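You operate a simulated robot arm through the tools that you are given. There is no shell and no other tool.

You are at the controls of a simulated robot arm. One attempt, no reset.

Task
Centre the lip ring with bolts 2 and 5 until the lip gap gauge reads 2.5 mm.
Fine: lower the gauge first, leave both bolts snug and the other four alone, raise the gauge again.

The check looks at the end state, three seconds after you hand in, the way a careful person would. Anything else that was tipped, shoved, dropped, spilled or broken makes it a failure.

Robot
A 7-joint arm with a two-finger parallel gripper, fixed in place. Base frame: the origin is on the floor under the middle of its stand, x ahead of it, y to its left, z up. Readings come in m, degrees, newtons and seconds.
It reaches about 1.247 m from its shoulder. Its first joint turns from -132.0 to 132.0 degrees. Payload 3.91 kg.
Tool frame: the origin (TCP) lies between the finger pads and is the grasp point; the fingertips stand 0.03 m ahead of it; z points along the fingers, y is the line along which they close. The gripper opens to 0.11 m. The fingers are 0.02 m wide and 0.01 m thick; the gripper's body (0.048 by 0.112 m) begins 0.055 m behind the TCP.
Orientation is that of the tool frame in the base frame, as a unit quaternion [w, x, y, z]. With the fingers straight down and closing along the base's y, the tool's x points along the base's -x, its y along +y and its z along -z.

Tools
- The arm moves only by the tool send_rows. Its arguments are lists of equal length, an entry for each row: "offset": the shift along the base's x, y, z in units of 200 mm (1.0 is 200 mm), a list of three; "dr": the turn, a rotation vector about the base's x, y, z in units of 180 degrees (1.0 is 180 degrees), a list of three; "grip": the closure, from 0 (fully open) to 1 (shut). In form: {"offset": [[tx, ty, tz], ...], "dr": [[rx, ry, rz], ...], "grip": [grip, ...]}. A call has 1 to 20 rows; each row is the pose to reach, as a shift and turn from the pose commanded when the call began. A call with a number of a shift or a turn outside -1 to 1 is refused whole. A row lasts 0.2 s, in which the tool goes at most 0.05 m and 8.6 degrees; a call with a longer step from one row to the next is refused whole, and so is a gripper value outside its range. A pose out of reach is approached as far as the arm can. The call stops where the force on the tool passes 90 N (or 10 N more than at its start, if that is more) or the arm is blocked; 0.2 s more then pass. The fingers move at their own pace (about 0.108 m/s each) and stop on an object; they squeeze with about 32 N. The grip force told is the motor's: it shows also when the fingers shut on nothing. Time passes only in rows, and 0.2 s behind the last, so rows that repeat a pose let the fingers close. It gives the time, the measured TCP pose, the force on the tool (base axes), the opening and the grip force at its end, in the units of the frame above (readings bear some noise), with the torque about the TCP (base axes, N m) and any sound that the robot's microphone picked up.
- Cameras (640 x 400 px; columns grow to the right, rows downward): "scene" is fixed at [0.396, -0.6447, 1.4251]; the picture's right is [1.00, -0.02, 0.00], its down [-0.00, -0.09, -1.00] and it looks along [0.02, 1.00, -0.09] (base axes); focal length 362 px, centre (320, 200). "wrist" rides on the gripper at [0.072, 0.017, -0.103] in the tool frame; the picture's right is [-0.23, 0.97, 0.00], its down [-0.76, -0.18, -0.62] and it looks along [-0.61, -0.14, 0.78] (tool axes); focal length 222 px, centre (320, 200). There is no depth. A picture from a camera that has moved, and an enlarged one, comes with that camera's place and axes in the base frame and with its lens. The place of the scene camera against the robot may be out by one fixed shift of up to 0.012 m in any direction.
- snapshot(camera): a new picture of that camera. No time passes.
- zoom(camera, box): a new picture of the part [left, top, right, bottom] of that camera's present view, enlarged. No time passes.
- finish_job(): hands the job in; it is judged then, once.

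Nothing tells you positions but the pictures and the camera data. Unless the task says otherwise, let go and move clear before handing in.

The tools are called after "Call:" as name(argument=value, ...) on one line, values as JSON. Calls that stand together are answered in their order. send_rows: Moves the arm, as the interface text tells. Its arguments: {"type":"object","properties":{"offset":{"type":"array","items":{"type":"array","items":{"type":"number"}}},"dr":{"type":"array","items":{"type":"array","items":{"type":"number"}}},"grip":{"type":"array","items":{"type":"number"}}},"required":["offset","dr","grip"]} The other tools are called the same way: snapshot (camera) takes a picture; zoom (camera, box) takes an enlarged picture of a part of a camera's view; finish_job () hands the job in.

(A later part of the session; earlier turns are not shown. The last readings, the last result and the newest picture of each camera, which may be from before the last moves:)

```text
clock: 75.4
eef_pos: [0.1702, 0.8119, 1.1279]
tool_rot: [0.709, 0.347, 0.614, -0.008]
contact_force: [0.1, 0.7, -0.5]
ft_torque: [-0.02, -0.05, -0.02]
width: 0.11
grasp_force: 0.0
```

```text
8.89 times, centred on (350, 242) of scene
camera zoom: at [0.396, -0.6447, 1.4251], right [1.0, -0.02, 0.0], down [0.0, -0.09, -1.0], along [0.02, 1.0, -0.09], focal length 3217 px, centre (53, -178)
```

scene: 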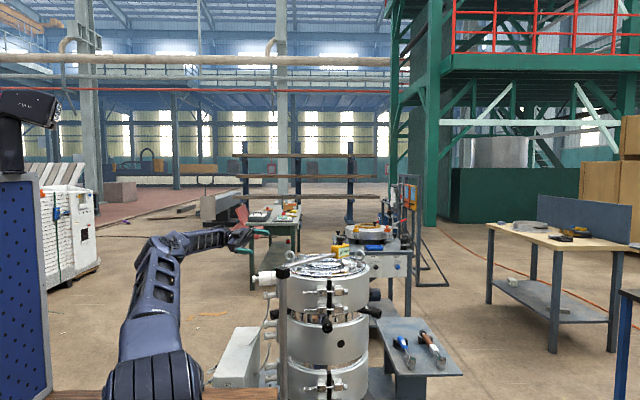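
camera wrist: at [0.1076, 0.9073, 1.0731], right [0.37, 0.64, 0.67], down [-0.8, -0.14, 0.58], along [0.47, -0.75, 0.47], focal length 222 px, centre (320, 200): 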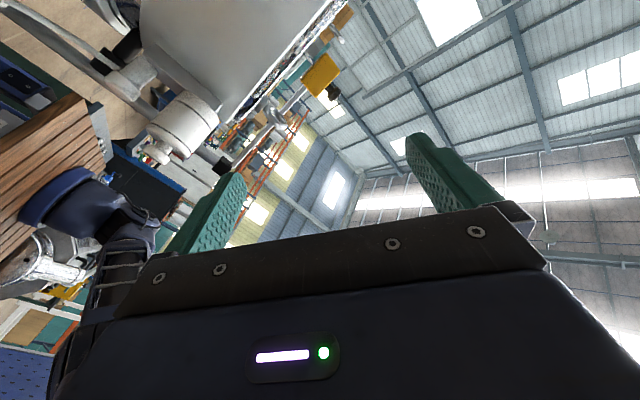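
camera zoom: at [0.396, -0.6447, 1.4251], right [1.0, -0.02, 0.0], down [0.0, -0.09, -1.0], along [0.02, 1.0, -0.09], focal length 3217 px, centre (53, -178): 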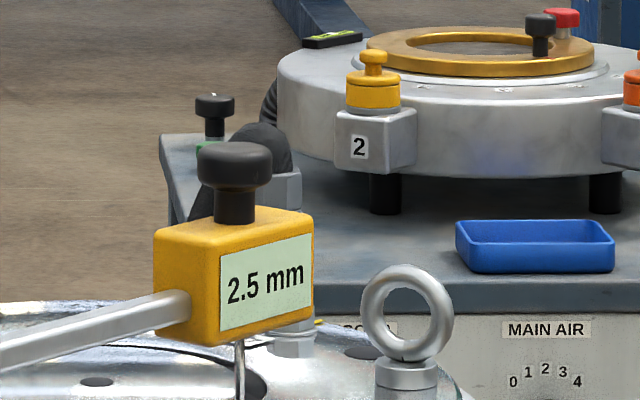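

Gauge holds 2.5 mm. Rolling back to neutral and reversing the path up and over the die toward bolt 2.

Call:
send_rows(offset=[[-0.015, 0.01, 0.05], [-0.03, 0.02, 0.1], [-0.045, 0.025, 0.16], [-0.06, 0.03, 0.22]], dr=[[-0.0347, 0.02, 0], [-0.0693, 0.04, 0], [-0.104, 0.06, 0], [-0.1386, 0.08, 0]], grip=[0, 0, 0, 0])

Call:
send_rows(offset=[[0.01, -0.005, 0.035], [0.02, -0.01, 0.1], [0.04, -0.02, 0.18], [0.07, -0.03, 0.28], [0.1, -0.05, 0.4], [0.13, -0.07, 0.53], [0.16, -0.09, 0.68], [0.19, -0.11, 0.83], [0.22, -0.13, 0.97]], dr=[[0.02315, 0.0401, 0], [0.0463, 0.0802, 0], [0.06945, 0.1203, 0], [0.0926, 0.1604, 0], [0.11575, 0.2005, 0], [0.1389, 0.2406, 0], [0.16205, 0.2807, 0], [0.1852, 0.3208, 0], [0.2085, 0.361, 0]], grip=[0, 0, 0, 0, 0, 0, 0, 0, 0])

Call:
snapshot(camera="scene")

```text
clock: 76.4
eef_pos: [0.1609, 0.8183, 1.1736]
tool_rot: [0.685, 0.182, 0.682, -0.182]
contact_force: [0.0, 0.0, 0.1]
ft_torque: [-0.01, -0.02, -0.01]
width: 0.1102
grasp_force: 0.0
```

```text
clock: 78.4
eef_pos: [0.2025, 0.7912, 1.3639]
tool_rot: [0.128, 0.258, 0.957, -0.034]
contact_force: [-1.1, -0.4, -0.7]
ft_torque: [-0.07, -0.02, -0.01]
width: 0.1101
grasp_force: 0.1
```

```text
taken
```

scene: 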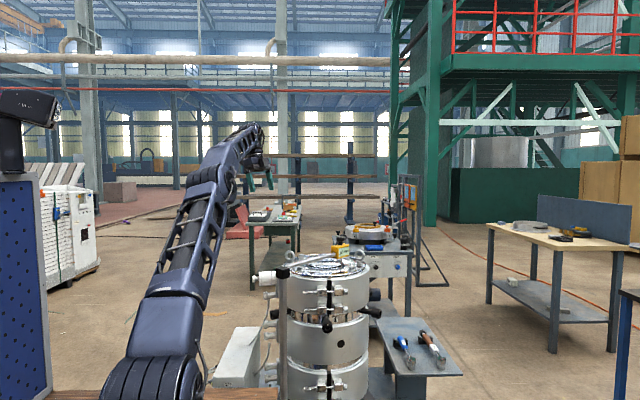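

Traversing back over the die to the right-front side.

Call:
send_rows(offset=[[0.15, -0.1, 0], [0.3, -0.2, 0], [0.45, -0.3, 0], [0.6, -0.4, 0], [0.75, -0.5, 0], [0.89, -0.6, 0]], dr=[[0.01, 0.0173, 0], [0.02, 0.0346, 0], [0.03, 0.052, 0], [0.04, 0.0693, 0], [0.05, 0.0866, 0], [0.0583, 0.101, 0]], grip=[0, 0, 0, 0, 0, 0])

Call:
send_rows(offset=[[0.15, -0.1, 0], [0.3, -0.2, 0], [0.45, -0.3, 0], [0.6, -0.4, 0], [0.75, -0.5, 0], [0.89, -0.6, 0]], dr=[[0, 0, 0], [0, 0, 0], [0, 0, 0], [0, 0, 0], [0, 0, 0], [0, 0, 0]], grip=[0, 0, 0, 0, 0, 0])

Call:
send_rows(offset=[[0.1, -0.03, -0.06], [0.2, -0.06, -0.12], [0.3, -0.09, -0.2], [0.4, -0.12, -0.28], [0.5, -0.15, -0.36], [0.6, -0.18, -0.46], [0.7, -0.21, -0.58], [0.78, -0.24, -0.7], [0.8, -0.26, -0.83], [0.825, -0.285, -0.95]], dr=[[0.02333, 0.04041, 0], [0.04667, 0.08083, 0], [0.07, 0.12124, 0], [0.09333, 0.16166, 0], [0.11667, 0.20207, 0], [0.14, 0.24249, 0], [0.16333, 0.2829, 0], [0.18667, 0.32332, 0], [0.21, 0.36373, 0], [0.23333, 0.40415, 0]], grip=[0, 0, 0, 0, 0, 0, 0, 0, 0, 0])

Call:
snapshot(camera="scene")

Call:
snapshot(camera="wrist")

```text
clock: 79.8
eef_pos: [0.3815, 0.6735, 1.3679]
tool_rot: [-0.049, 0.259, 0.964, 0.013]
contact_force: [-0.4, 0.9, -0.3]
ft_torque: [-0.06, -0.05, 0.01]
width: 0.1102
grasp_force: 0.0
```

```text
clock: 81.2
eef_pos: [0.5604, 0.5508, 1.365]
tool_rot: [-0.049, 0.259, 0.964, 0.013]
contact_force: [-0.6, 0.5, -0.2]
ft_torque: [-0.02, -0.03, 0.04]
width: 0.1102
grasp_force: 0.1
```

```text
clock: 83.4
eef_pos: [0.7292, 0.4939, 1.1769]
tool_rot: [-0.683, 0.184, 0.684, 0.182]
contact_force: [-0.9, 0.1, 1.4]
ft_torque: [-0.04, -0.06, -0.02]
width: 0.1097
grasp_force: 0.1
```

```text
taken
```

scene: 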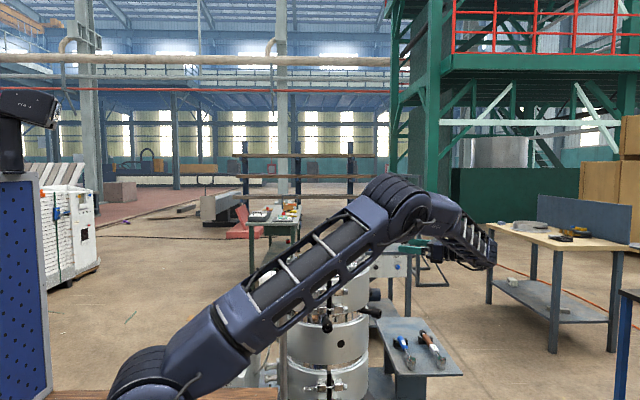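

```text
taken
camera wrist: at [0.8264, 0.4578, 1.251], right [0.49, 0.84, -0.23], down [0.45, -0.47, -0.76], along [-0.75, 0.27, -0.61], focal length 222 px, centre (320, 200)
```

wrist: 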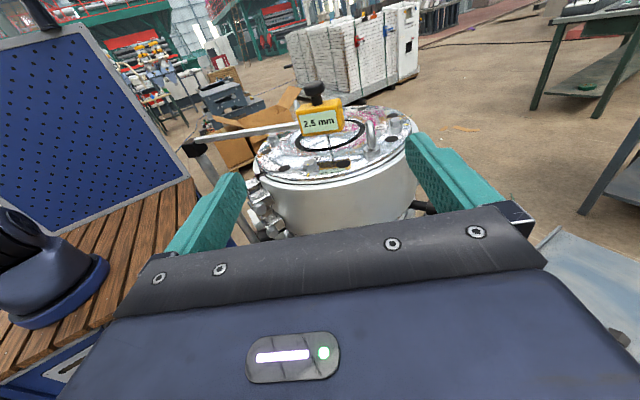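

Gauge still shows 2.5 mm from this side. Descending and moving onto bolt 2 as before.

Call:
send_rows(offset=[[0, 0, -0.2], [0, 0, -0.4], [0, 0, -0.6], [0, 0, -0.8], [0, 0, -1.0]], dr=[[0, 0, 0], [0, 0, 0], [0, 0, 0], [0, 0, 0], [0, 0, 0]], grip=[0, 0, 0, 0, 0])

Call:
send_rows(offset=[[-0.05, 0.03, -0.12], [-0.1, 0.06, -0.23], [-0.2, 0.11, -0.23], [-0.3, 0.165, -0.23], [-0.4, 0.22, -0.23], [-0.49, 0.265, -0.23], [-0.49, 0.265, -0.23]], dr=[[0, 0, 0], [0, 0, 0], [0, 0, 0], [0, 0, 0], [0, 0, 0], [0, 0, 0], [0, 0, 0]], grip=[0, 0, 0, 0, 0, 0, 0])

Call:
snapshot(camera="wrist")

Call:
zoom(camera="wrist", box=[220, 120, 420, 245])

```text
clock: 84.6
eef_pos: [0.7262, 0.4948, 0.978]
tool_rot: [-0.682, 0.184, 0.684, 0.182]
contact_force: [-0.3, -0.6, 0.7]
ft_torque: [-0.04, -0.05, 0.0]
width: 0.11
grasp_force: 0.0
```

```text
clock: 86.2
eef_pos: [0.6266, 0.5466, 0.9327]
tool_rot: [-0.682, 0.185, 0.684, 0.182]
contact_force: [0.1, -0.2, 0.1]
ft_torque: [-0.01, -0.01, 0.01]
width: 0.1102
grasp_force: 0.0
```

```text
taken
camera wrist: at [0.7252, 0.5095, 1.0053], right [0.49, 0.84, -0.23], down [0.45, -0.47, -0.76], along [-0.75, 0.27, -0.61], focal length 222 px, centre (320, 200)
```

wrist: 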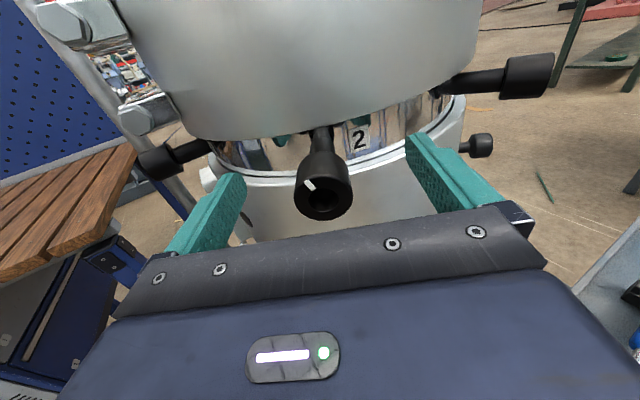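

```text
3.20 times, centred on (320, 182) of wrist
camera zoom: at [0.7252, 0.5095, 1.0053], right [0.49, 0.84, -0.23], down [0.45, -0.47, -0.76], along [-0.75, 0.27, -0.61], focal length 711 px, centre (320, 256)
```

zoom: 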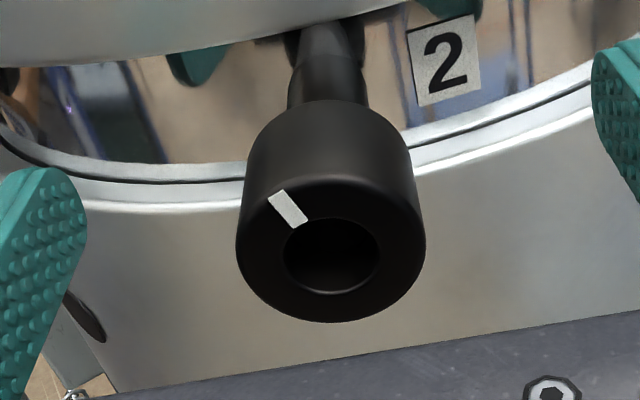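

Bolt 2's mark is at about −23°, so I estimate roughly 120° clockwise until it touches. Pre-rolling the open hand 112° counter-clockwise around the bolt axis, then gripping.

Call:
send_rows(offset=[[0.0035, 0.0065, -0.008], [0.0035, 0.0065, -0.008], [0.0035, 0.0065, -0.008], [0.0035, 0.0065, -0.008], [0.0035, 0.0065, -0.008], [0.0035, 0.0065, -0.008], [0.0035, 0.0065, -0.008], [0.0035, 0.0065, -0.008], [0.0035, 0.0065, -0.008], [0.0035, 0.0065, -0.008], [0.0035, 0.0065, -0.008], [0.0035, 0.0065, -0.008], [0.0035, 0.0065, -0.008], [0.0035, 0.0065, -0.008]], dr=[[0.0385, -0.0222, 0], [0.077, -0.0444, 0], [0.1155, -0.0667, 0], [0.154, -0.0889, 0], [0.1925, -0.1111, 0], [0.2309, -0.1333, 0], [0.2694, -0.1556, 0], [0.3079, -0.1778, 0], [0.3464, -0.2, 0], [0.3849, -0.2222, 0], [0.4234, -0.2444, 0], [0.4619, -0.2667, 0], [0.5004, -0.2889, 0], [0.5388, -0.3111, 0]], grip=[0, 0, 0, 0, 0, 0, 0, 0, 0, 0, 0, 0, 0, 0])

Call:
snapshot(camera="wrist")

Call:
snapshot(camera="scene")

```text
clock: 89.2
eef_pos: [0.6292, 0.5485, 0.9309]
tool_rot: [-0.23, -0.462, 0.534, 0.67]
contact_force: [-0.3, -0.1, 0.5]
ft_torque: [0.02, -0.02, -0.02]
width: 0.1099
grasp_force: 0.1
```

```text
taken
camera wrist: at [0.6819, 0.4324, 0.9198], right [-0.08, -0.13, 0.99], down [0.93, 0.35, 0.12], along [-0.37, 0.93, 0.1], focal length 222 px, centre (320, 200)
```

wrist: 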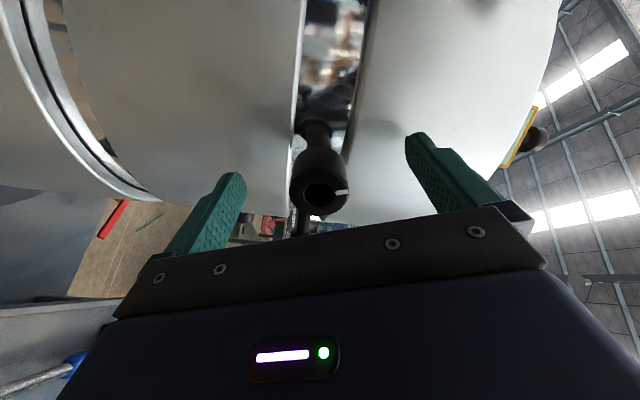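

```text
taken
```

scene: 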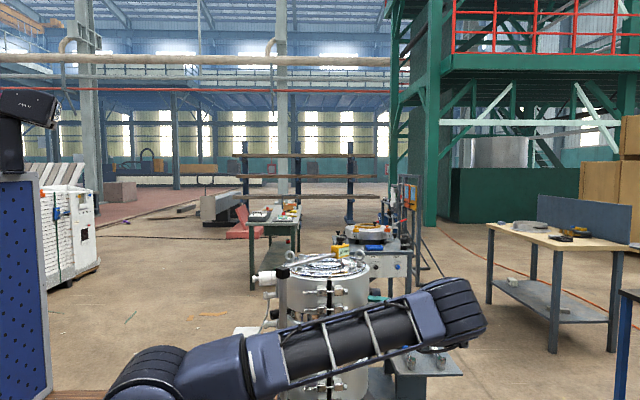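

The cap is centred between the pads. Closing, then tightening clockwise 80°.

Call:
send_rows(offset=[[-0.003, -0.006, 0], [-0.003, -0.006, 0], [-0.003, -0.006, 0], [-0.003, -0.006, 0], [-0.003, -0.006, 0]], dr=[[0, 0, 0], [0, 0, 0], [0, 0, 0], [0, 0, 0], [0, 0, 0]], grip=[0, 0.5, 1, 1, 1])

Call:
zoom(camera="wrist", box=[220, 120, 420, 245])

```text
clock: 90.4
eef_pos: [0.6282, 0.5465, 0.9305]
tool_rot: [-0.231, -0.462, 0.535, 0.669]
contact_force: [-1.7, 0.5, -1.8]
ft_torque: [-0.2, -0.35, -0.37]
width: 0.0327
grasp_force: 45.2
```

```text
3.20 times, centred on (320, 182) of wrist
camera zoom: at [0.681, 0.4313, 0.9192], right [-0.07, -0.13, 0.99], down [0.93, 0.36, 0.12], along [-0.37, 0.93, 0.09], focal length 711 px, centre (320, 256)
```

zoom: 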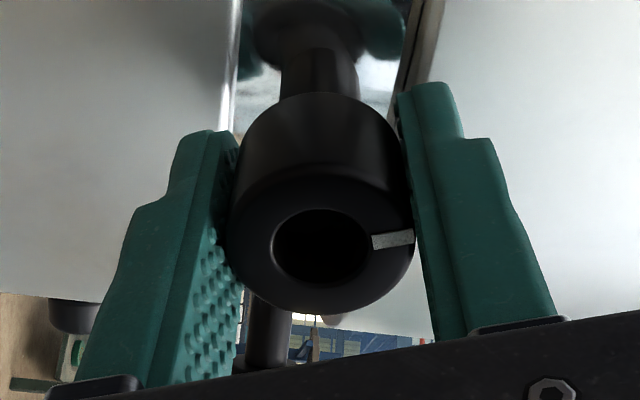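

Gripped with almost no side load. Tightening clockwise 80° now.

Call:
send_rows(offset=[[0, 0, 0], [0, 0, 0], [-0.001, 0, 0], [-0.001, 0, 0], [-0.001, 0.001, 0], [-0.002, 0.001, 0], [-0.002, 0.001, 0], [-0.002, 0.001, 0], [-0.002, 0.001, 0], [-0.0024, 0.0014, 0]], dr=[[-0.0385, 0.0222, 0], [-0.077, 0.0444, 0], [-0.1155, 0.0667, 0], [-0.154, 0.0889, 0], [-0.1925, 0.1111, 0], [-0.2309, 0.1333, 0], [-0.2694, 0.1556, 0], [-0.3079, 0.1778, 0], [-0.3464, 0.2, 0], [-0.3849, 0.2222, 0]], grip=[1, 1, 1, 1, 1, 1, 1, 1, 1, 1])

Call:
zoom(camera="wrist", box=[220, 120, 420, 245])

Call:
zoom(camera="scene", box=[330, 220, 370, 265])

```text
clock: 92.6
eef_pos: [0.6284, 0.5478, 0.93]
tool_rot: [-0.606, -0.01, 0.708, 0.363]
contact_force: [19.3, -26.5, 5.4]
ft_torque: [0.05, 0.01, 0.72]
width: 0.0328
grasp_force: 45.3
```

```text
3.20 times, centred on (320, 182) of wrist
camera zoom: at [0.7058, 0.4746, 1.0015], right [0.48, 0.82, 0.32], down [0.67, -0.1, -0.74], along [-0.58, 0.56, -0.59], focal length 711 px, centre (320, 256)
```

zoom: 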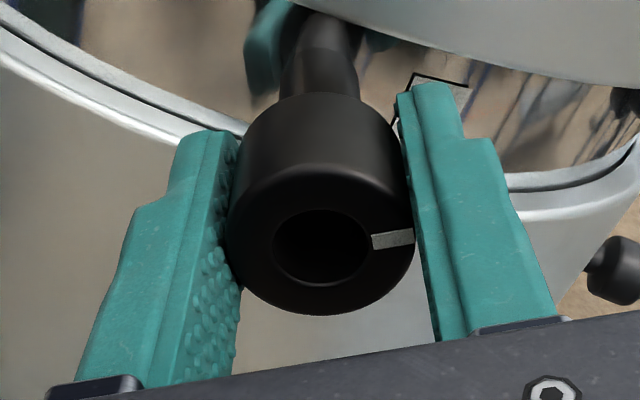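

```text
8.89 times, centred on (350, 242) of scene
camera zoom: at [0.396, -0.6447, 1.4251], right [1.0, -0.02, 0.0], down [0.0, -0.09, -1.0], along [0.02, 1.0, -0.09], focal length 3217 px, centre (53, -178)
```

zoom: 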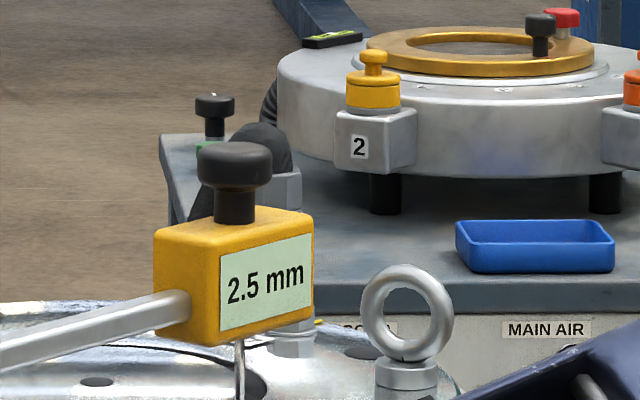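

No slip; mark is now at about 57° and gauge holds 2.5. Continuing in smaller steps to feel for contact.

Call:
send_rows(offset=[[-0.001, -0.003, 0], [-0.001, -0.003, 0], [-0.001, -0.003, 0], [-0.001, -0.003, 0]], dr=[[-0.0241, 0.0139, 0], [-0.0481, 0.0278, 0], [-0.0722, 0.0417, 0], [-0.0962, 0.0556, 0]], grip=[1, 1, 1, 1])

Call:
zoom(camera="wrist", box=[220, 120, 420, 245])

Call:
zoom(camera="scene", box=[330, 220, 370, 265])

```text
clock: 93.6
eef_pos: [0.6268, 0.5474, 0.9306]
tool_rot: [-0.66, 0.115, 0.698, 0.253]
contact_force: [35.4, 8.9, 9.6]
ft_torque: [-0.4, -0.72, -0.01]
width: 0.0331
grasp_force: 45.2
```

```text
3.20 times, centred on (320, 182) of wrist
camera zoom: at [0.7183, 0.497, 1.0054], right [0.5, 0.86, -0.02], down [0.53, -0.33, -0.78], along [-0.68, 0.38, -0.62], focal length 711 px, centre (320, 256)
```

zoom: 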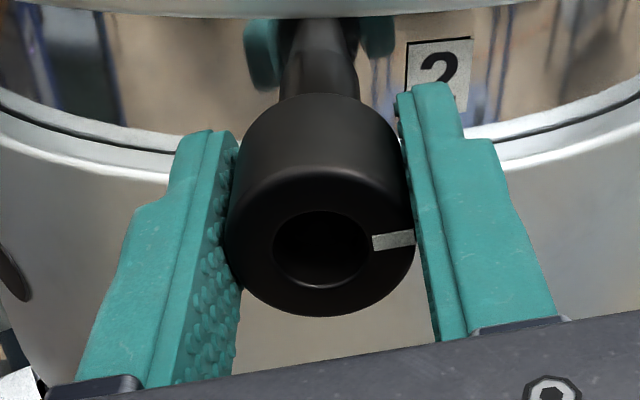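

```text
8.89 times, centred on (350, 242) of scene
camera zoom: at [0.396, -0.6447, 1.4251], right [1.0, -0.02, 0.0], down [0.0, -0.09, -1.0], along [0.02, 1.0, -0.09], focal length 3217 px, centre (53, -178)
```

zoom: 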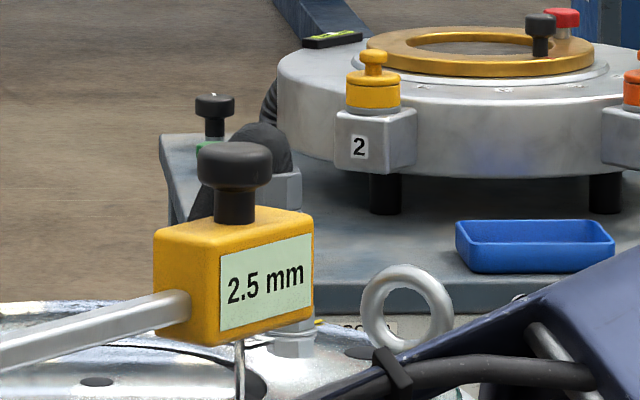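

Still turning freely with no torque about the bolt axis (mark about 77°). Continuing in 6–8° steps.

Call:
send_rows(offset=[[0.002, 0.004, 0], [0.004, 0.002, 0], [0.004, 0.002, 0]], dr=[[-0.0192, 0.0111, 0], [-0.0385, 0.0222, 0], [-0.0577, 0.0333, 0]], grip=[1, 1, 1])

Call:
zoom(camera="wrist", box=[220, 120, 420, 245])

Call:
zoom(camera="scene", box=[330, 220, 370, 265])

```text
clock: 94.4
eef_pos: [0.6273, 0.5486, 0.9298]
tool_rot: [-0.683, 0.184, 0.683, 0.181]
contact_force: [14.5, -8.5, 9.6]
ft_torque: [0.0, -0.05, -0.21]
width: 0.0326
grasp_force: 44.6
```

```text
3.20 times, centred on (320, 182) of wrist
camera zoom: at [0.7262, 0.5109, 1.0034], right [0.49, 0.84, -0.23], down [0.45, -0.47, -0.76], along [-0.75, 0.26, -0.61], focal length 711 px, centre (320, 256)
```

zoom: 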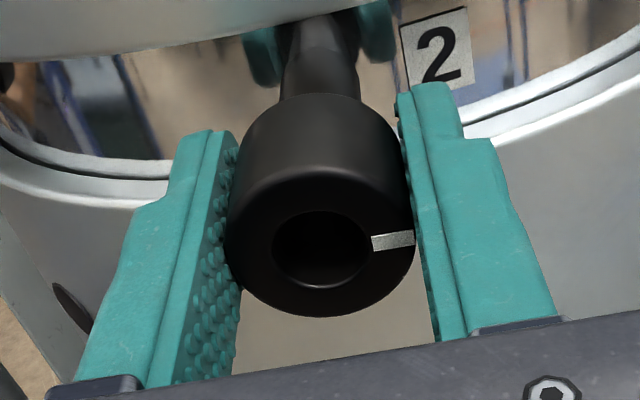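

```text
8.89 times, centred on (350, 242) of scene
camera zoom: at [0.396, -0.6447, 1.4251], right [1.0, -0.02, 0.0], down [0.0, -0.09, -1.0], along [0.02, 1.0, -0.09], focal length 3217 px, centre (53, -178)
```

zoom: 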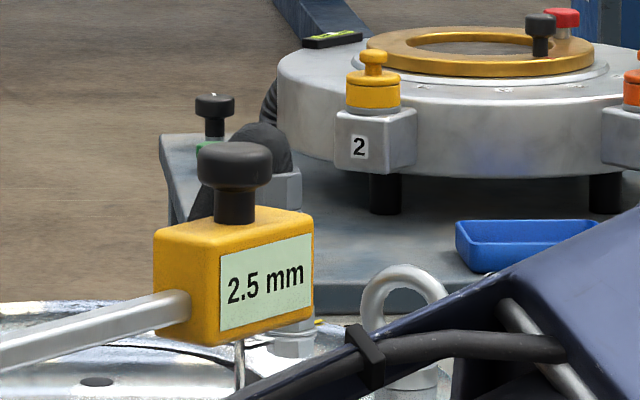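

Mark now at about 90–95°, close to the predicted contact point. To keep wrist roll margin I'll open, roll back 48° counter-clockwise, and regrip for the final snugging.

Call:
send_rows(offset=[[0, 0, 0], [0, 0, 0], [0, 0, 0], [0, 0, 0.004], [0, 0, 0.004], [0, 0, 0.004], [0, 0, 0.004], [0, 0, 0.004], [0, 0, 0.004], [0, 0, 0.004], [0, 0, 0.004], [0, 0, 0.004]], dr=[[0, 0, 0], [0, 0, 0], [0, 0, 0], [0.0385, -0.0222, 0], [0.077, -0.0444, 0], [0.1155, -0.0667, 0], [0.154, -0.0889, 0], [0.1925, -0.1111, 0], [0.2309, -0.1333, 0], [0.2309, -0.1333, 0], [0.2309, -0.1333, 0], [0.2309, -0.1333, 0]], grip=[0.5, 0.2, 0, 0, 0, 0, 0, 0, 0, 0.5, 1, 1])

Call:
zoom(camera="wrist", box=[220, 120, 420, 245])

Call:
zoom(camera="scene", box=[330, 220, 370, 265])

```text
clock: 97.0
eef_pos: [0.6288, 0.5458, 0.93]
tool_rot: [-0.55, -0.109, 0.7, 0.443]
contact_force: [-4.9, -8.1, -6.9]
ft_torque: [-0.03, -0.08, 0.01]
width: 0.0318
grasp_force: 44.6
```

```text
3.20 times, centred on (320, 182) of wrist
camera zoom: at [0.6971, 0.4581, 0.9924], right [0.41, 0.71, 0.57], down [0.76, 0.07, -0.64], along [-0.5, 0.7, -0.51], focal length 711 px, centre (320, 256)
```

zoom: 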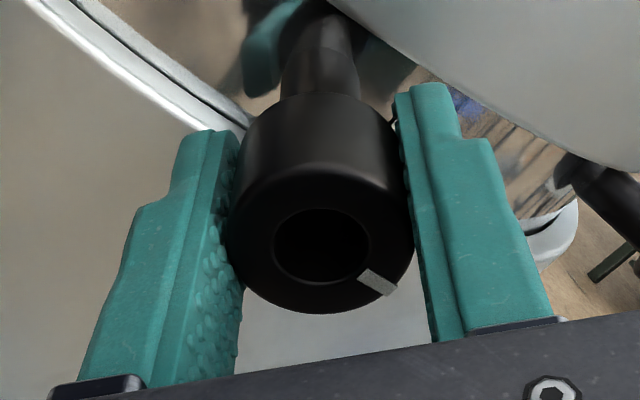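

```text
8.89 times, centred on (350, 242) of scene
camera zoom: at [0.396, -0.6447, 1.4251], right [1.0, -0.02, 0.0], down [0.0, -0.09, -1.0], along [0.02, 1.0, -0.09], focal length 3217 px, centre (53, -178)
```

zoom: 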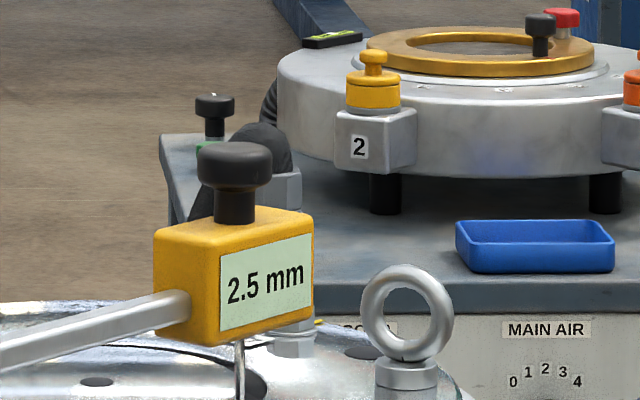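

Regripped with margin. Now tightening in small 3° steps, watching torque, mark slip and gauge.

Call:
send_rows(offset=[[0, 0, 0], [0, 0, 0], [0, 0, 0]], dr=[[-0.0096, 0.0056, 0], [-0.0193, 0.0111, 0], [-0.0289, 0.0167, 0]], grip=[1, 1, 1])

Call:
zoom(camera="wrist", box=[220, 120, 420, 245])

Call:
zoom(camera="scene", box=[330, 220, 370, 265])

Call:
send_rows(offset=[[0, 0, 0], [0, 0, 0], [0, 0, 0]], dr=[[-0.0096, 0.0056, 0], [-0.0193, 0.0111, 0], [-0.0289, 0.0167, 0]], grip=[1, 1, 1])

Call:
zoom(camera="wrist", box=[220, 120, 420, 245])

Call:
zoom(camera="scene", box=[330, 220, 370, 265])

```text
clock: 97.8
eef_pos: [0.6277, 0.5469, 0.9322]
tool_rot: [-0.571, -0.071, 0.705, 0.415]
contact_force: [1.8, -11.6, -19.3]
ft_torque: [0.27, -1.09, 0.08]
width: 0.0327
grasp_force: 44.5
```

```text
3.20 times, centred on (320, 182) of wrist
camera zoom: at [0.7002, 0.4639, 0.9968], right [0.44, 0.76, 0.48], down [0.73, 0.01, -0.69], along [-0.53, 0.65, -0.55], focal length 711 px, centre (320, 256)
```

zoom: 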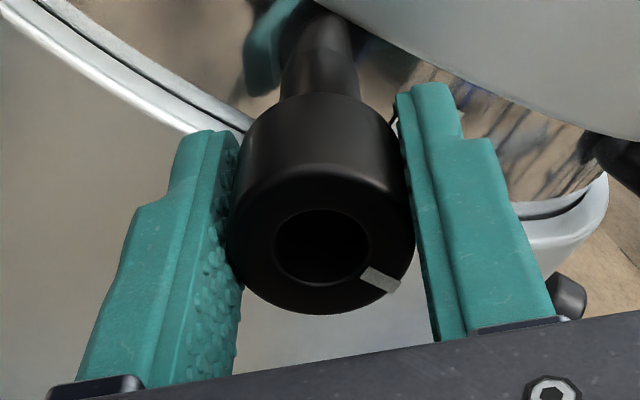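

```text
8.89 times, centred on (350, 242) of scene
camera zoom: at [0.396, -0.6447, 1.4251], right [1.0, -0.02, 0.0], down [0.0, -0.09, -1.0], along [0.02, 1.0, -0.09], focal length 3217 px, centre (53, -178)
```

zoom: 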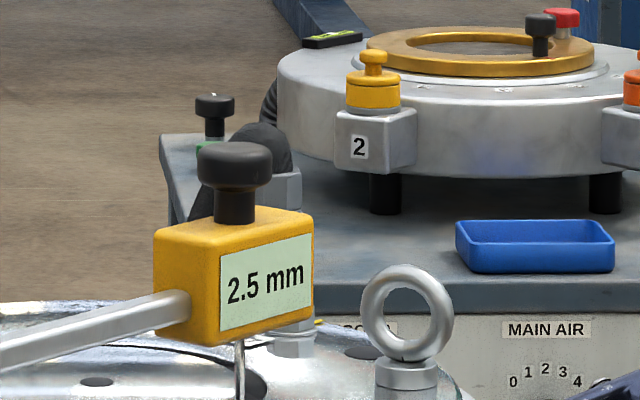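

```text
clock: 98.6
eef_pos: [0.6292, 0.5475, 0.9308]
tool_rot: [-0.594, -0.034, 0.707, 0.383]
contact_force: [-5.9, -20.4, -32.6]
ft_torque: [0.31, -0.72, 0.41]
width: 0.033
grasp_force: 45.4
```

```text
3.20 times, centred on (320, 182) of wrist
camera zoom: at [0.7037, 0.4705, 1.0], right [0.46, 0.8, 0.38], down [0.69, -0.05, -0.72], along [-0.56, 0.6, -0.58], focal length 711 px, centre (320, 256)
```

zoom: 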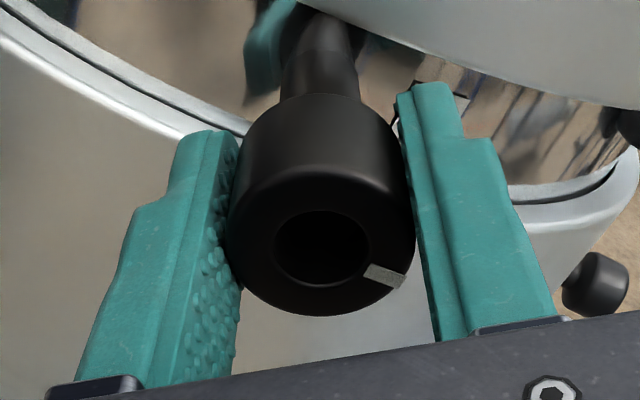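

```text
8.89 times, centred on (350, 242) of scene
camera zoom: at [0.396, -0.6447, 1.4251], right [1.0, -0.02, 0.0], down [0.0, -0.09, -1.0], along [0.02, 1.0, -0.09], focal length 3217 px, centre (53, -178)
```

zoom: 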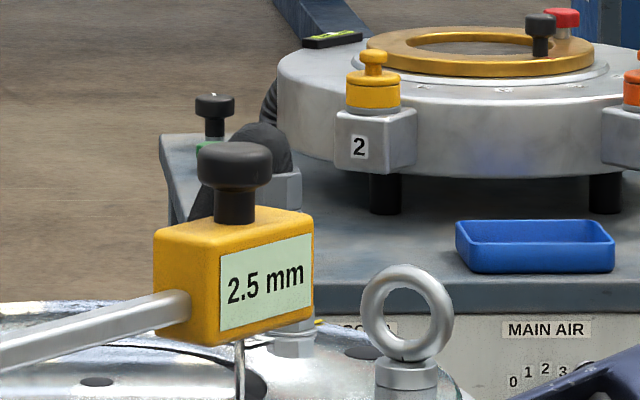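

The cap now slips in the fingers at about 0.7 N·m and the mark stopped at around 98°, so bolt 2 is snug against the ring with the gauge still at 2.5 mm. Releasing bolt 2 and retreating straight out.

Call:
send_rows(offset=[[0, 0, 0], [0, 0, 0], [0, 0, 0], [0, 0, 0]], dr=[[0, 0, 0], [0, 0, 0], [0, 0, 0], [0, 0, 0]], grip=[0.6, 0.4, 0, 0])

Call:
zoom(camera="wrist", box=[220, 120, 420, 245])

Call:
zoom(camera="scene", box=[330, 220, 370, 265])

```text
clock: 99.6
eef_pos: [0.6285, 0.5472, 0.9324]
tool_rot: [-0.593, -0.035, 0.707, 0.384]
contact_force: [0.0, -0.5, -0.8]
ft_torque: [0.0, -0.01, -0.01]
width: 0.1101
grasp_force: 0.1
```

```text
3.20 times, centred on (320, 182) of wrist
camera zoom: at [0.7037, 0.4706, 1.0016], right [0.46, 0.8, 0.38], down [0.69, -0.05, -0.72], along [-0.56, 0.6, -0.58], focal length 711 px, centre (320, 256)
```

zoom: 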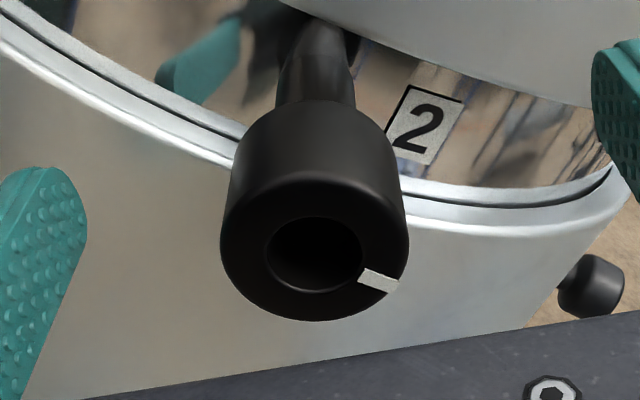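

```text
8.89 times, centred on (350, 242) of scene
camera zoom: at [0.396, -0.6447, 1.4251], right [1.0, -0.02, 0.0], down [0.0, -0.09, -1.0], along [0.02, 1.0, -0.09], focal length 3217 px, centre (53, -178)
```

zoom: 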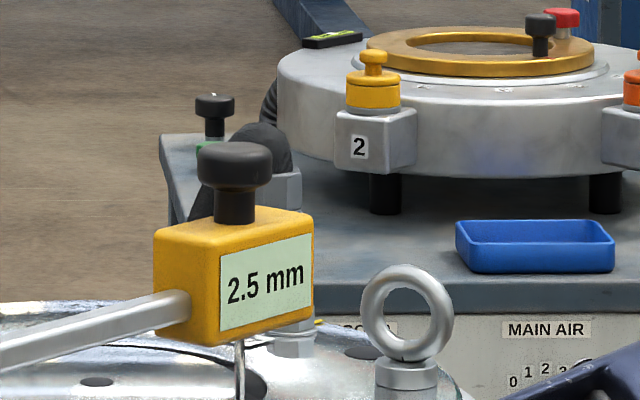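

Bolt 2's mark sits at 97° and the gauge reads a steady 2.5 mm. Retreating from bolt 2, rolling the hand level, and rising.

Call:
send_rows(offset=[[0.1, -0.058, 0], [0.2, -0.115, 0], [0.3, -0.173, 0], [0.4, -0.23, 0], [0.46, -0.265, 0.1], [0.46, -0.265, 0.3], [0.46, -0.265, 0.5], [0.46, -0.265, 0.7], [0.46, -0.265, 0.9]], dr=[[0, 0, 0], [0, 0, 0], [-0.0385, 0.0222, 0], [-0.077, 0.0444, 0], [-0.1155, 0.0667, 0], [-0.154, 0.0889, 0], [-0.1732, 0.1, 0], [-0.1732, 0.1, 0], [-0.1732, 0.1, 0]], grip=[0, 0, 0, 0, 0, 0, 0, 0, 0])

Call:
snapshot(camera="wrist")

Call:
snapshot(camera="scene")

```text
clock: 101.6
eef_pos: [0.7216, 0.4928, 1.1117]
tool_rot: [-0.683, 0.185, 0.683, 0.181]
contact_force: [0.0, -0.6, -0.5]
ft_torque: [0.02, 0.06, -0.01]
width: 0.1099
grasp_force: 0.1
```

```text
taken
camera wrist: at [0.8197, 0.4556, 1.1852], right [0.49, 0.84, -0.23], down [0.45, -0.47, -0.76], along [-0.75, 0.27, -0.61], focal length 222 px, centre (320, 200)
```

wrist: 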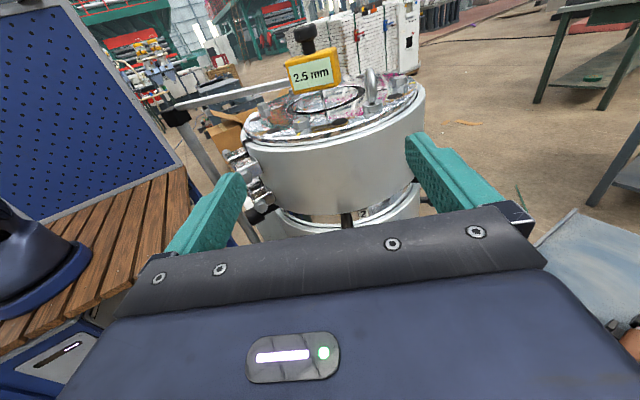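

```text
taken
```

scene: 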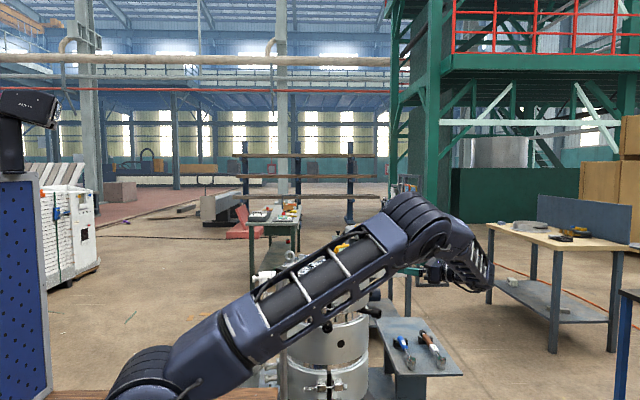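

Gauge still reads 2.5 mm. Zooming for a knob position fix, then I'll pitch back to vertical above the gauge.

Call:
zoom(camera="wrist", box=[250, 10, 370, 110])

Call:
send_rows(offset=[[0, 0, 0.15], [0, 0, 0.3], [0, 0, 0.35]], dr=[[0, 0, 0], [0, 0, 0], [0, 0, 0]], grip=[0, 0, 0])

Call:
send_rows(offset=[[-0.025, 0.025, 0.12], [-0.045, 0.045, 0.25], [-0.125, 0.075, 0.37], [-0.225, 0.105, 0.49], [-0.325, 0.135, 0.59], [-0.425, 0.165, 0.67], [-0.525, 0.195, 0.75], [-0.625, 0.225, 0.83], [-0.725, 0.255, 0.9], [-0.825, 0.285, 0.95]], dr=[[-0.02333, -0.04041, 0], [-0.04667, -0.08083, 0], [-0.07, -0.12124, 0], [-0.09333, -0.16166, 0], [-0.11667, -0.20207, 0], [-0.14, -0.24249, 0], [-0.16333, -0.2829, 0], [-0.18667, -0.32332, 0], [-0.21, -0.36373, 0], [-0.23333, -0.40415, 0]], grip=[0, 0, 0, 0, 0, 0, 0, 0, 0, 0])

Call:
snapshot(camera="wrist")

Call:
snapshot(camera="scene")

```text
4.00 times, centred on (310, 60) of wrist
camera zoom: at [0.8197, 0.4556, 1.1852], right [0.49, 0.84, -0.23], down [0.45, -0.47, -0.76], along [-0.75, 0.27, -0.61], focal length 888 px, centre (360, 760)
```

zoom: 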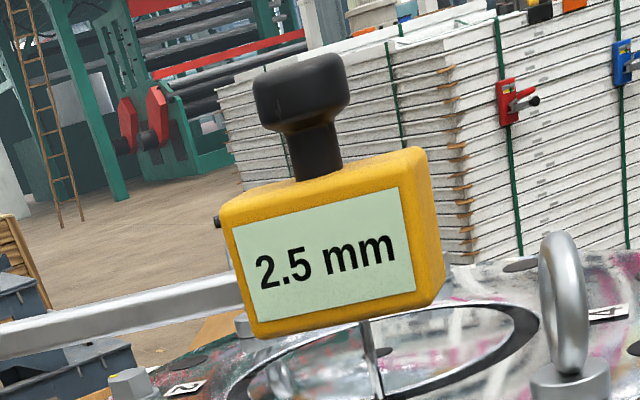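

```text
clock: 102.4
eef_pos: [0.7221, 0.4944, 1.1804]
tool_rot: [-0.683, 0.185, 0.683, 0.182]
contact_force: [0.6, 0.5, -0.3]
ft_torque: [0.01, 0.01, 0.03]
width: 0.1101
grasp_force: 0.1
```

```text
clock: 104.6
eef_pos: [0.5553, 0.552, 1.3741]
tool_rot: [-0.047, 0.261, 0.964, 0.013]
contact_force: [1.4, -0.1, 0.3]
ft_torque: [0.04, 0.08, 0.0]
width: 0.1101
grasp_force: 0.0
```

```text
taken
camera wrist: at [0.5114, 0.5975, 1.4841], right [0.69, 0.73, -0.02], down [0.62, -0.57, 0.54], along [0.38, -0.39, -0.84], focal length 222 px, centre (320, 200)
```

wrist: 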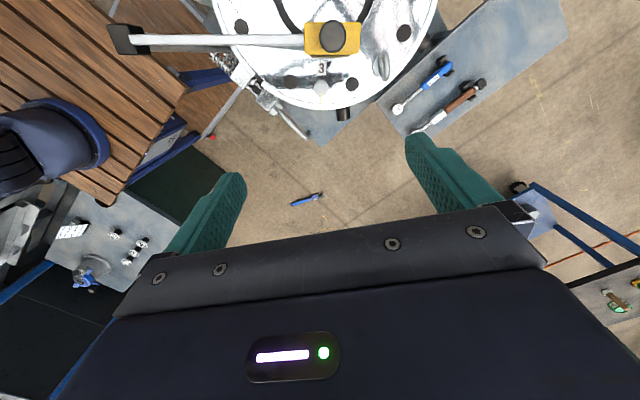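

```text
taken
```

scene: 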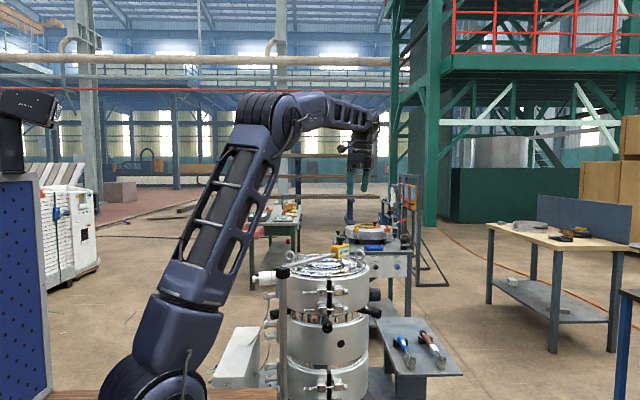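

Triangulating puts the lowered knob at about (0.501, 0.616, 1.178). I'll yaw the hand 75° to align with the gauge and look again.

Call:
zoom(camera="wrist", box=[280, 10, 380, 90])

Call:
send_rows(offset=[[-0.04, 0.04, 0], [-0.08, 0.08, 0], [-0.12, 0.12, 0], [-0.16, 0.16, 0], [-0.2, 0.2, 0], [-0.24, 0.24, 0], [-0.27, 0.27, 0], [-0.3, 0.3, 0], [-0.3, 0.32, 0]], dr=[[0, 0, 0.047], [0, 0, 0.094], [0, 0, 0.141], [0, 0, 0.188], [0, 0, 0.235], [0, 0, 0.282], [0, 0, 0.329], [0, 0, 0.376], [0, 0, 0.42]], grip=[0, 0, 0, 0, 0, 0, 0, 0, 0])

Call:
snapshot(camera="wrist")

Call:
snapshot(camera="scene")

```text
5.00 times, centred on (330, 50) of wrist
camera zoom: at [0.5114, 0.5975, 1.4841], right [0.69, 0.73, -0.02], down [0.62, -0.57, 0.54], along [0.38, -0.39, -0.84], focal length 1111 px, centre (270, 950)
```

zoom: 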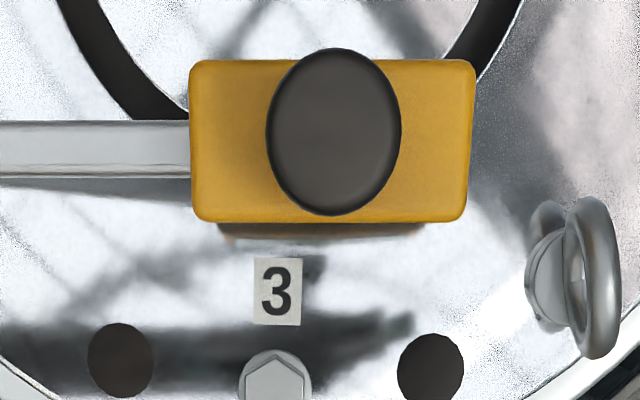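

```text
clock: 106.6
eef_pos: [0.4938, 0.6155, 1.3705]
tool_rot: [-0.047, -0.385, 0.921, -0.02]
contact_force: [-0.8, 0.2, -0.6]
ft_torque: [0.02, -0.01, -0.01]
width: 0.11
grasp_force: 0.2
```

```text
taken
camera wrist: at [0.44, 0.584, 1.4824], right [-0.54, 0.84, -0.02], down [0.7, 0.46, 0.54], along [0.47, 0.27, -0.84], focal length 222 px, centre (320, 200)
```

wrist: 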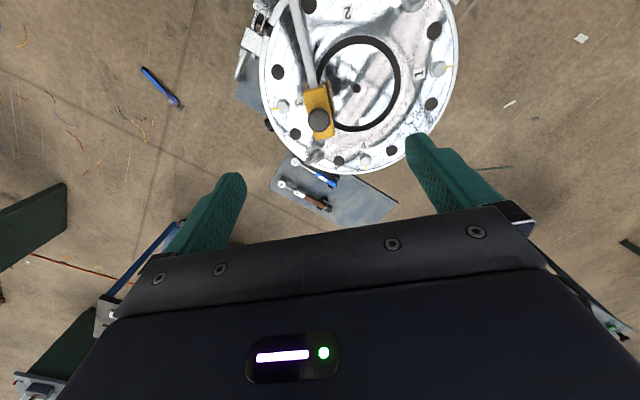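

```text
taken
```

scene: 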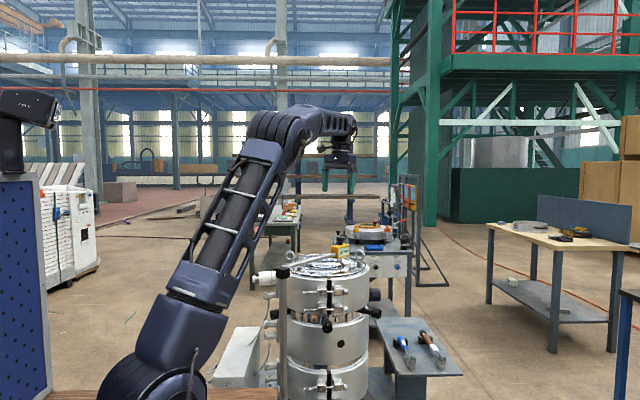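

The hand is above the lowered gauge and aligned with its swing plane. Tilting to −20° and moving to a pre-grasp point just above the knob.

Call:
send_rows(offset=[[0.04, 0.03, -0.13], [0.08, 0.06, -0.27], [0.12, 0.09, -0.4], [0.149, 0.112, -0.53]], dr=[[-0.0143, 0.0134, 0.002], [-0.0285, 0.0269, 0.004], [-0.0428, 0.0403, 0.006], [-0.057, 0.0537, 0.0078]], grip=[0.3, 0.3, 0.3, 0.3])

Call:
snapshot(camera="wrist")

Call:
zoom(camera="scene", box=[310, 195, 390, 265])

```text
clock: 107.6
eef_pos: [0.525, 0.6395, 1.267]
tool_rot: [-0.158, -0.392, 0.904, -0.071]
contact_force: [-0.5, -1.3, -0.1]
ft_torque: [0.01, -0.01, -0.01]
width: 0.0771
grasp_force: 0.0
```

```text
taken
camera wrist: at [0.4895, 0.627, 1.3892], right [-0.56, 0.82, -0.08], down [0.76, 0.56, 0.33], along [0.31, 0.12, -0.94], focal length 222 px, centre (320, 200)
```

wrist: 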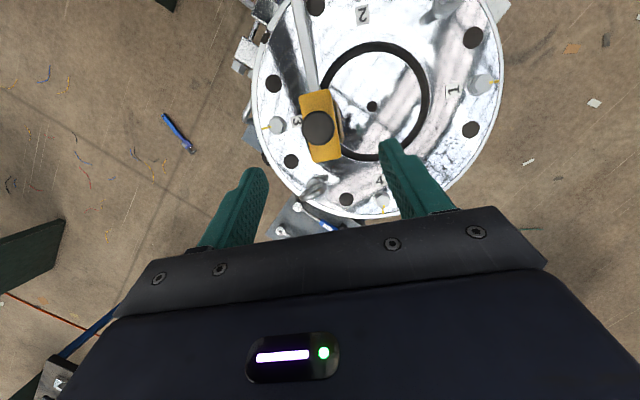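

```text
5.71 times, centred on (350, 230) of scene
camera zoom: at [0.396, -0.6447, 1.4251], right [1.0, -0.02, 0.0], down [0.0, -0.09, -1.0], along [0.02, 1.0, -0.09], focal length 2068 px, centre (149, 29)
```

zoom: 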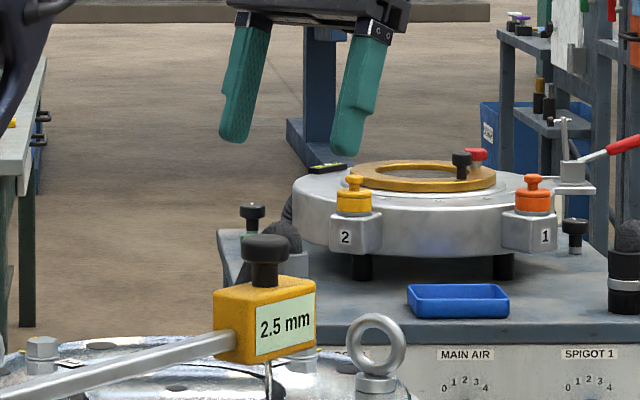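

Knob at about (0.502, 0.614, 1.178), aligned between the fingers. Moving down onto it.

Call:
send_rows(offset=[[-0.034, -0.0375, -0.13], [-0.067, -0.075, -0.26], [-0.101, -0.1125, -0.3885], [-0.101, -0.1125, -0.3885]], dr=[[0, 0, 0], [0, 0, 0], [0, 0, 0], [0, 0, 0]], grip=[0.3, 0.3, 0.3, 0.3])

Call:
snapshot(camera="wrist")

Call:
zoom(camera="scene", box=[310, 205, 390, 265])

```text
clock: 108.6
eef_pos: [0.5042, 0.6147, 1.1854]
tool_rot: [-0.159, -0.39, 0.904, -0.07]
contact_force: [0.0, -0.4, -0.8]
ft_torque: [-0.02, -0.01, 0.03]
width: 0.077
grasp_force: 0.1
```

```text
taken
camera wrist: at [0.4699, 0.6025, 1.309], right [-0.56, 0.82, -0.08], down [0.76, 0.56, 0.33], along [0.31, 0.12, -0.94], focal length 222 px, centre (320, 200)
```

wrist: 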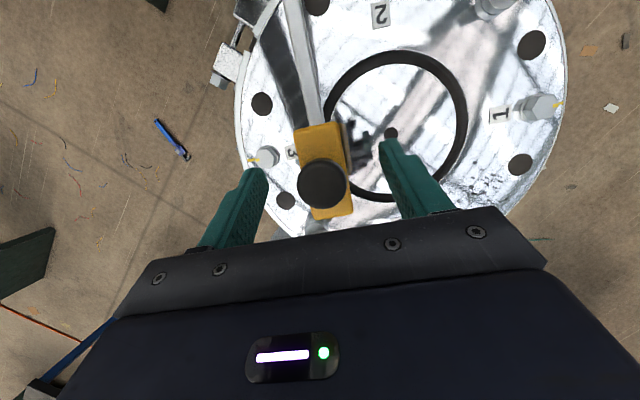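

```text
6.67 times, centred on (350, 235) of scene
camera zoom: at [0.396, -0.6447, 1.4251], right [1.0, -0.02, 0.0], down [0.0, -0.09, -1.0], along [0.02, 1.0, -0.09], focal length 2412 px, centre (120, -33)
```

zoom: 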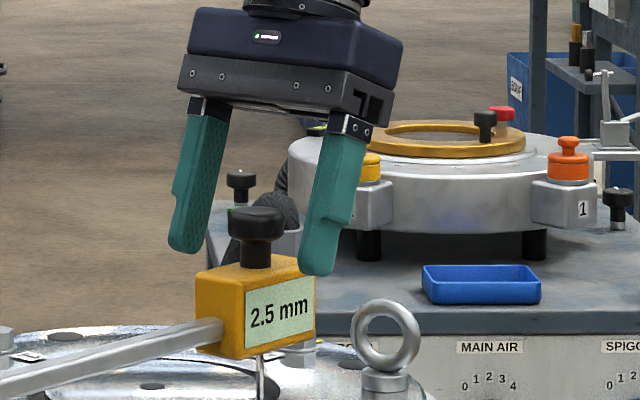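

The fingertips are slightly lower than planned; I'll raise 5 mm so they don't catch the box, then close.

Call:
send_rows(offset=[[0.006, 0.006, 0.025], [0.006, 0.006, 0.025], [0.006, 0.006, 0.025], [0.006, 0.006, 0.025], [0.006, 0.006, 0.025]], dr=[[0, 0, 0], [0, 0, 0], [0, 0, 0], [0, 0, 0], [0, 0, 0]], grip=[0.3, 0.3, 1, 1, 1])

Call:
zoom(camera="scene", box=[310, 205, 390, 265])

```text
clock: 109.8
eef_pos: [0.5053, 0.6166, 1.1918]
tool_rot: [-0.158, -0.392, 0.904, -0.069]
contact_force: [-5.1, 10.0, 1.1]
ft_torque: [0.09, 0.03, 0.03]
width: 0.0281
grasp_force: 44.6
```

```text
6.67 times, centred on (350, 235) of scene
camera zoom: at [0.396, -0.6447, 1.4251], right [1.0, -0.02, 0.0], down [0.0, -0.09, -1.0], along [0.02, 1.0, -0.09], focal length 2412 px, centre (120, -33)
```

zoom: 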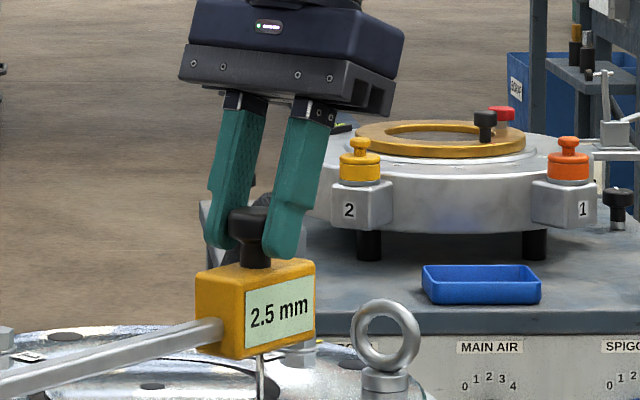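

Gripped on the knob. Now raising the gauge along its arc, starting gently with the first 16°.

Call:
send_rows(offset=[[-0.0084, -0.0089, 0.048], [-0.0168, -0.0178, 0.096], [-0.0381, -0.0404, 0.1905], [-0.0641, -0.0681, 0.2825], [-0.0947, -0.1005, 0.3715]], dr=[[0.0066, -0.0062, 0], [0.0132, -0.0124, 0], [0.0264, -0.0249, 0], [0.0396, -0.0373, 0], [0.0528, -0.0497, 0]], grip=[1, 1, 1, 1, 1])

Call:
zoom(camera="scene", box=[270, 180, 400, 280])

```text
clock: 111.0
eef_pos: [0.4836, 0.5957, 1.2669]
tool_rot: [-0.054, -0.396, 0.916, -0.025]
contact_force: [-5.5, 15.2, 7.7]
ft_torque: [-0.87, 0.92, 0.02]
width: 0.0284
grasp_force: 44.4
```

```text
4.00 times, centred on (335, 230) of scene
camera zoom: at [0.396, -0.6447, 1.4251], right [1.0, -0.02, 0.0], down [0.0, -0.09, -1.0], along [0.02, 1.0, -0.09], focal length 1448 px, centre (260, 80)
```

zoom: 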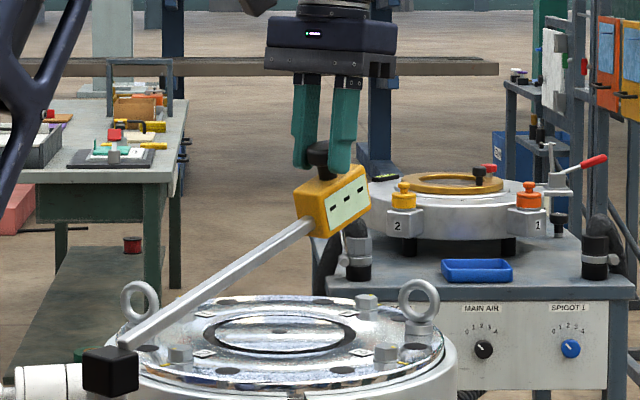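

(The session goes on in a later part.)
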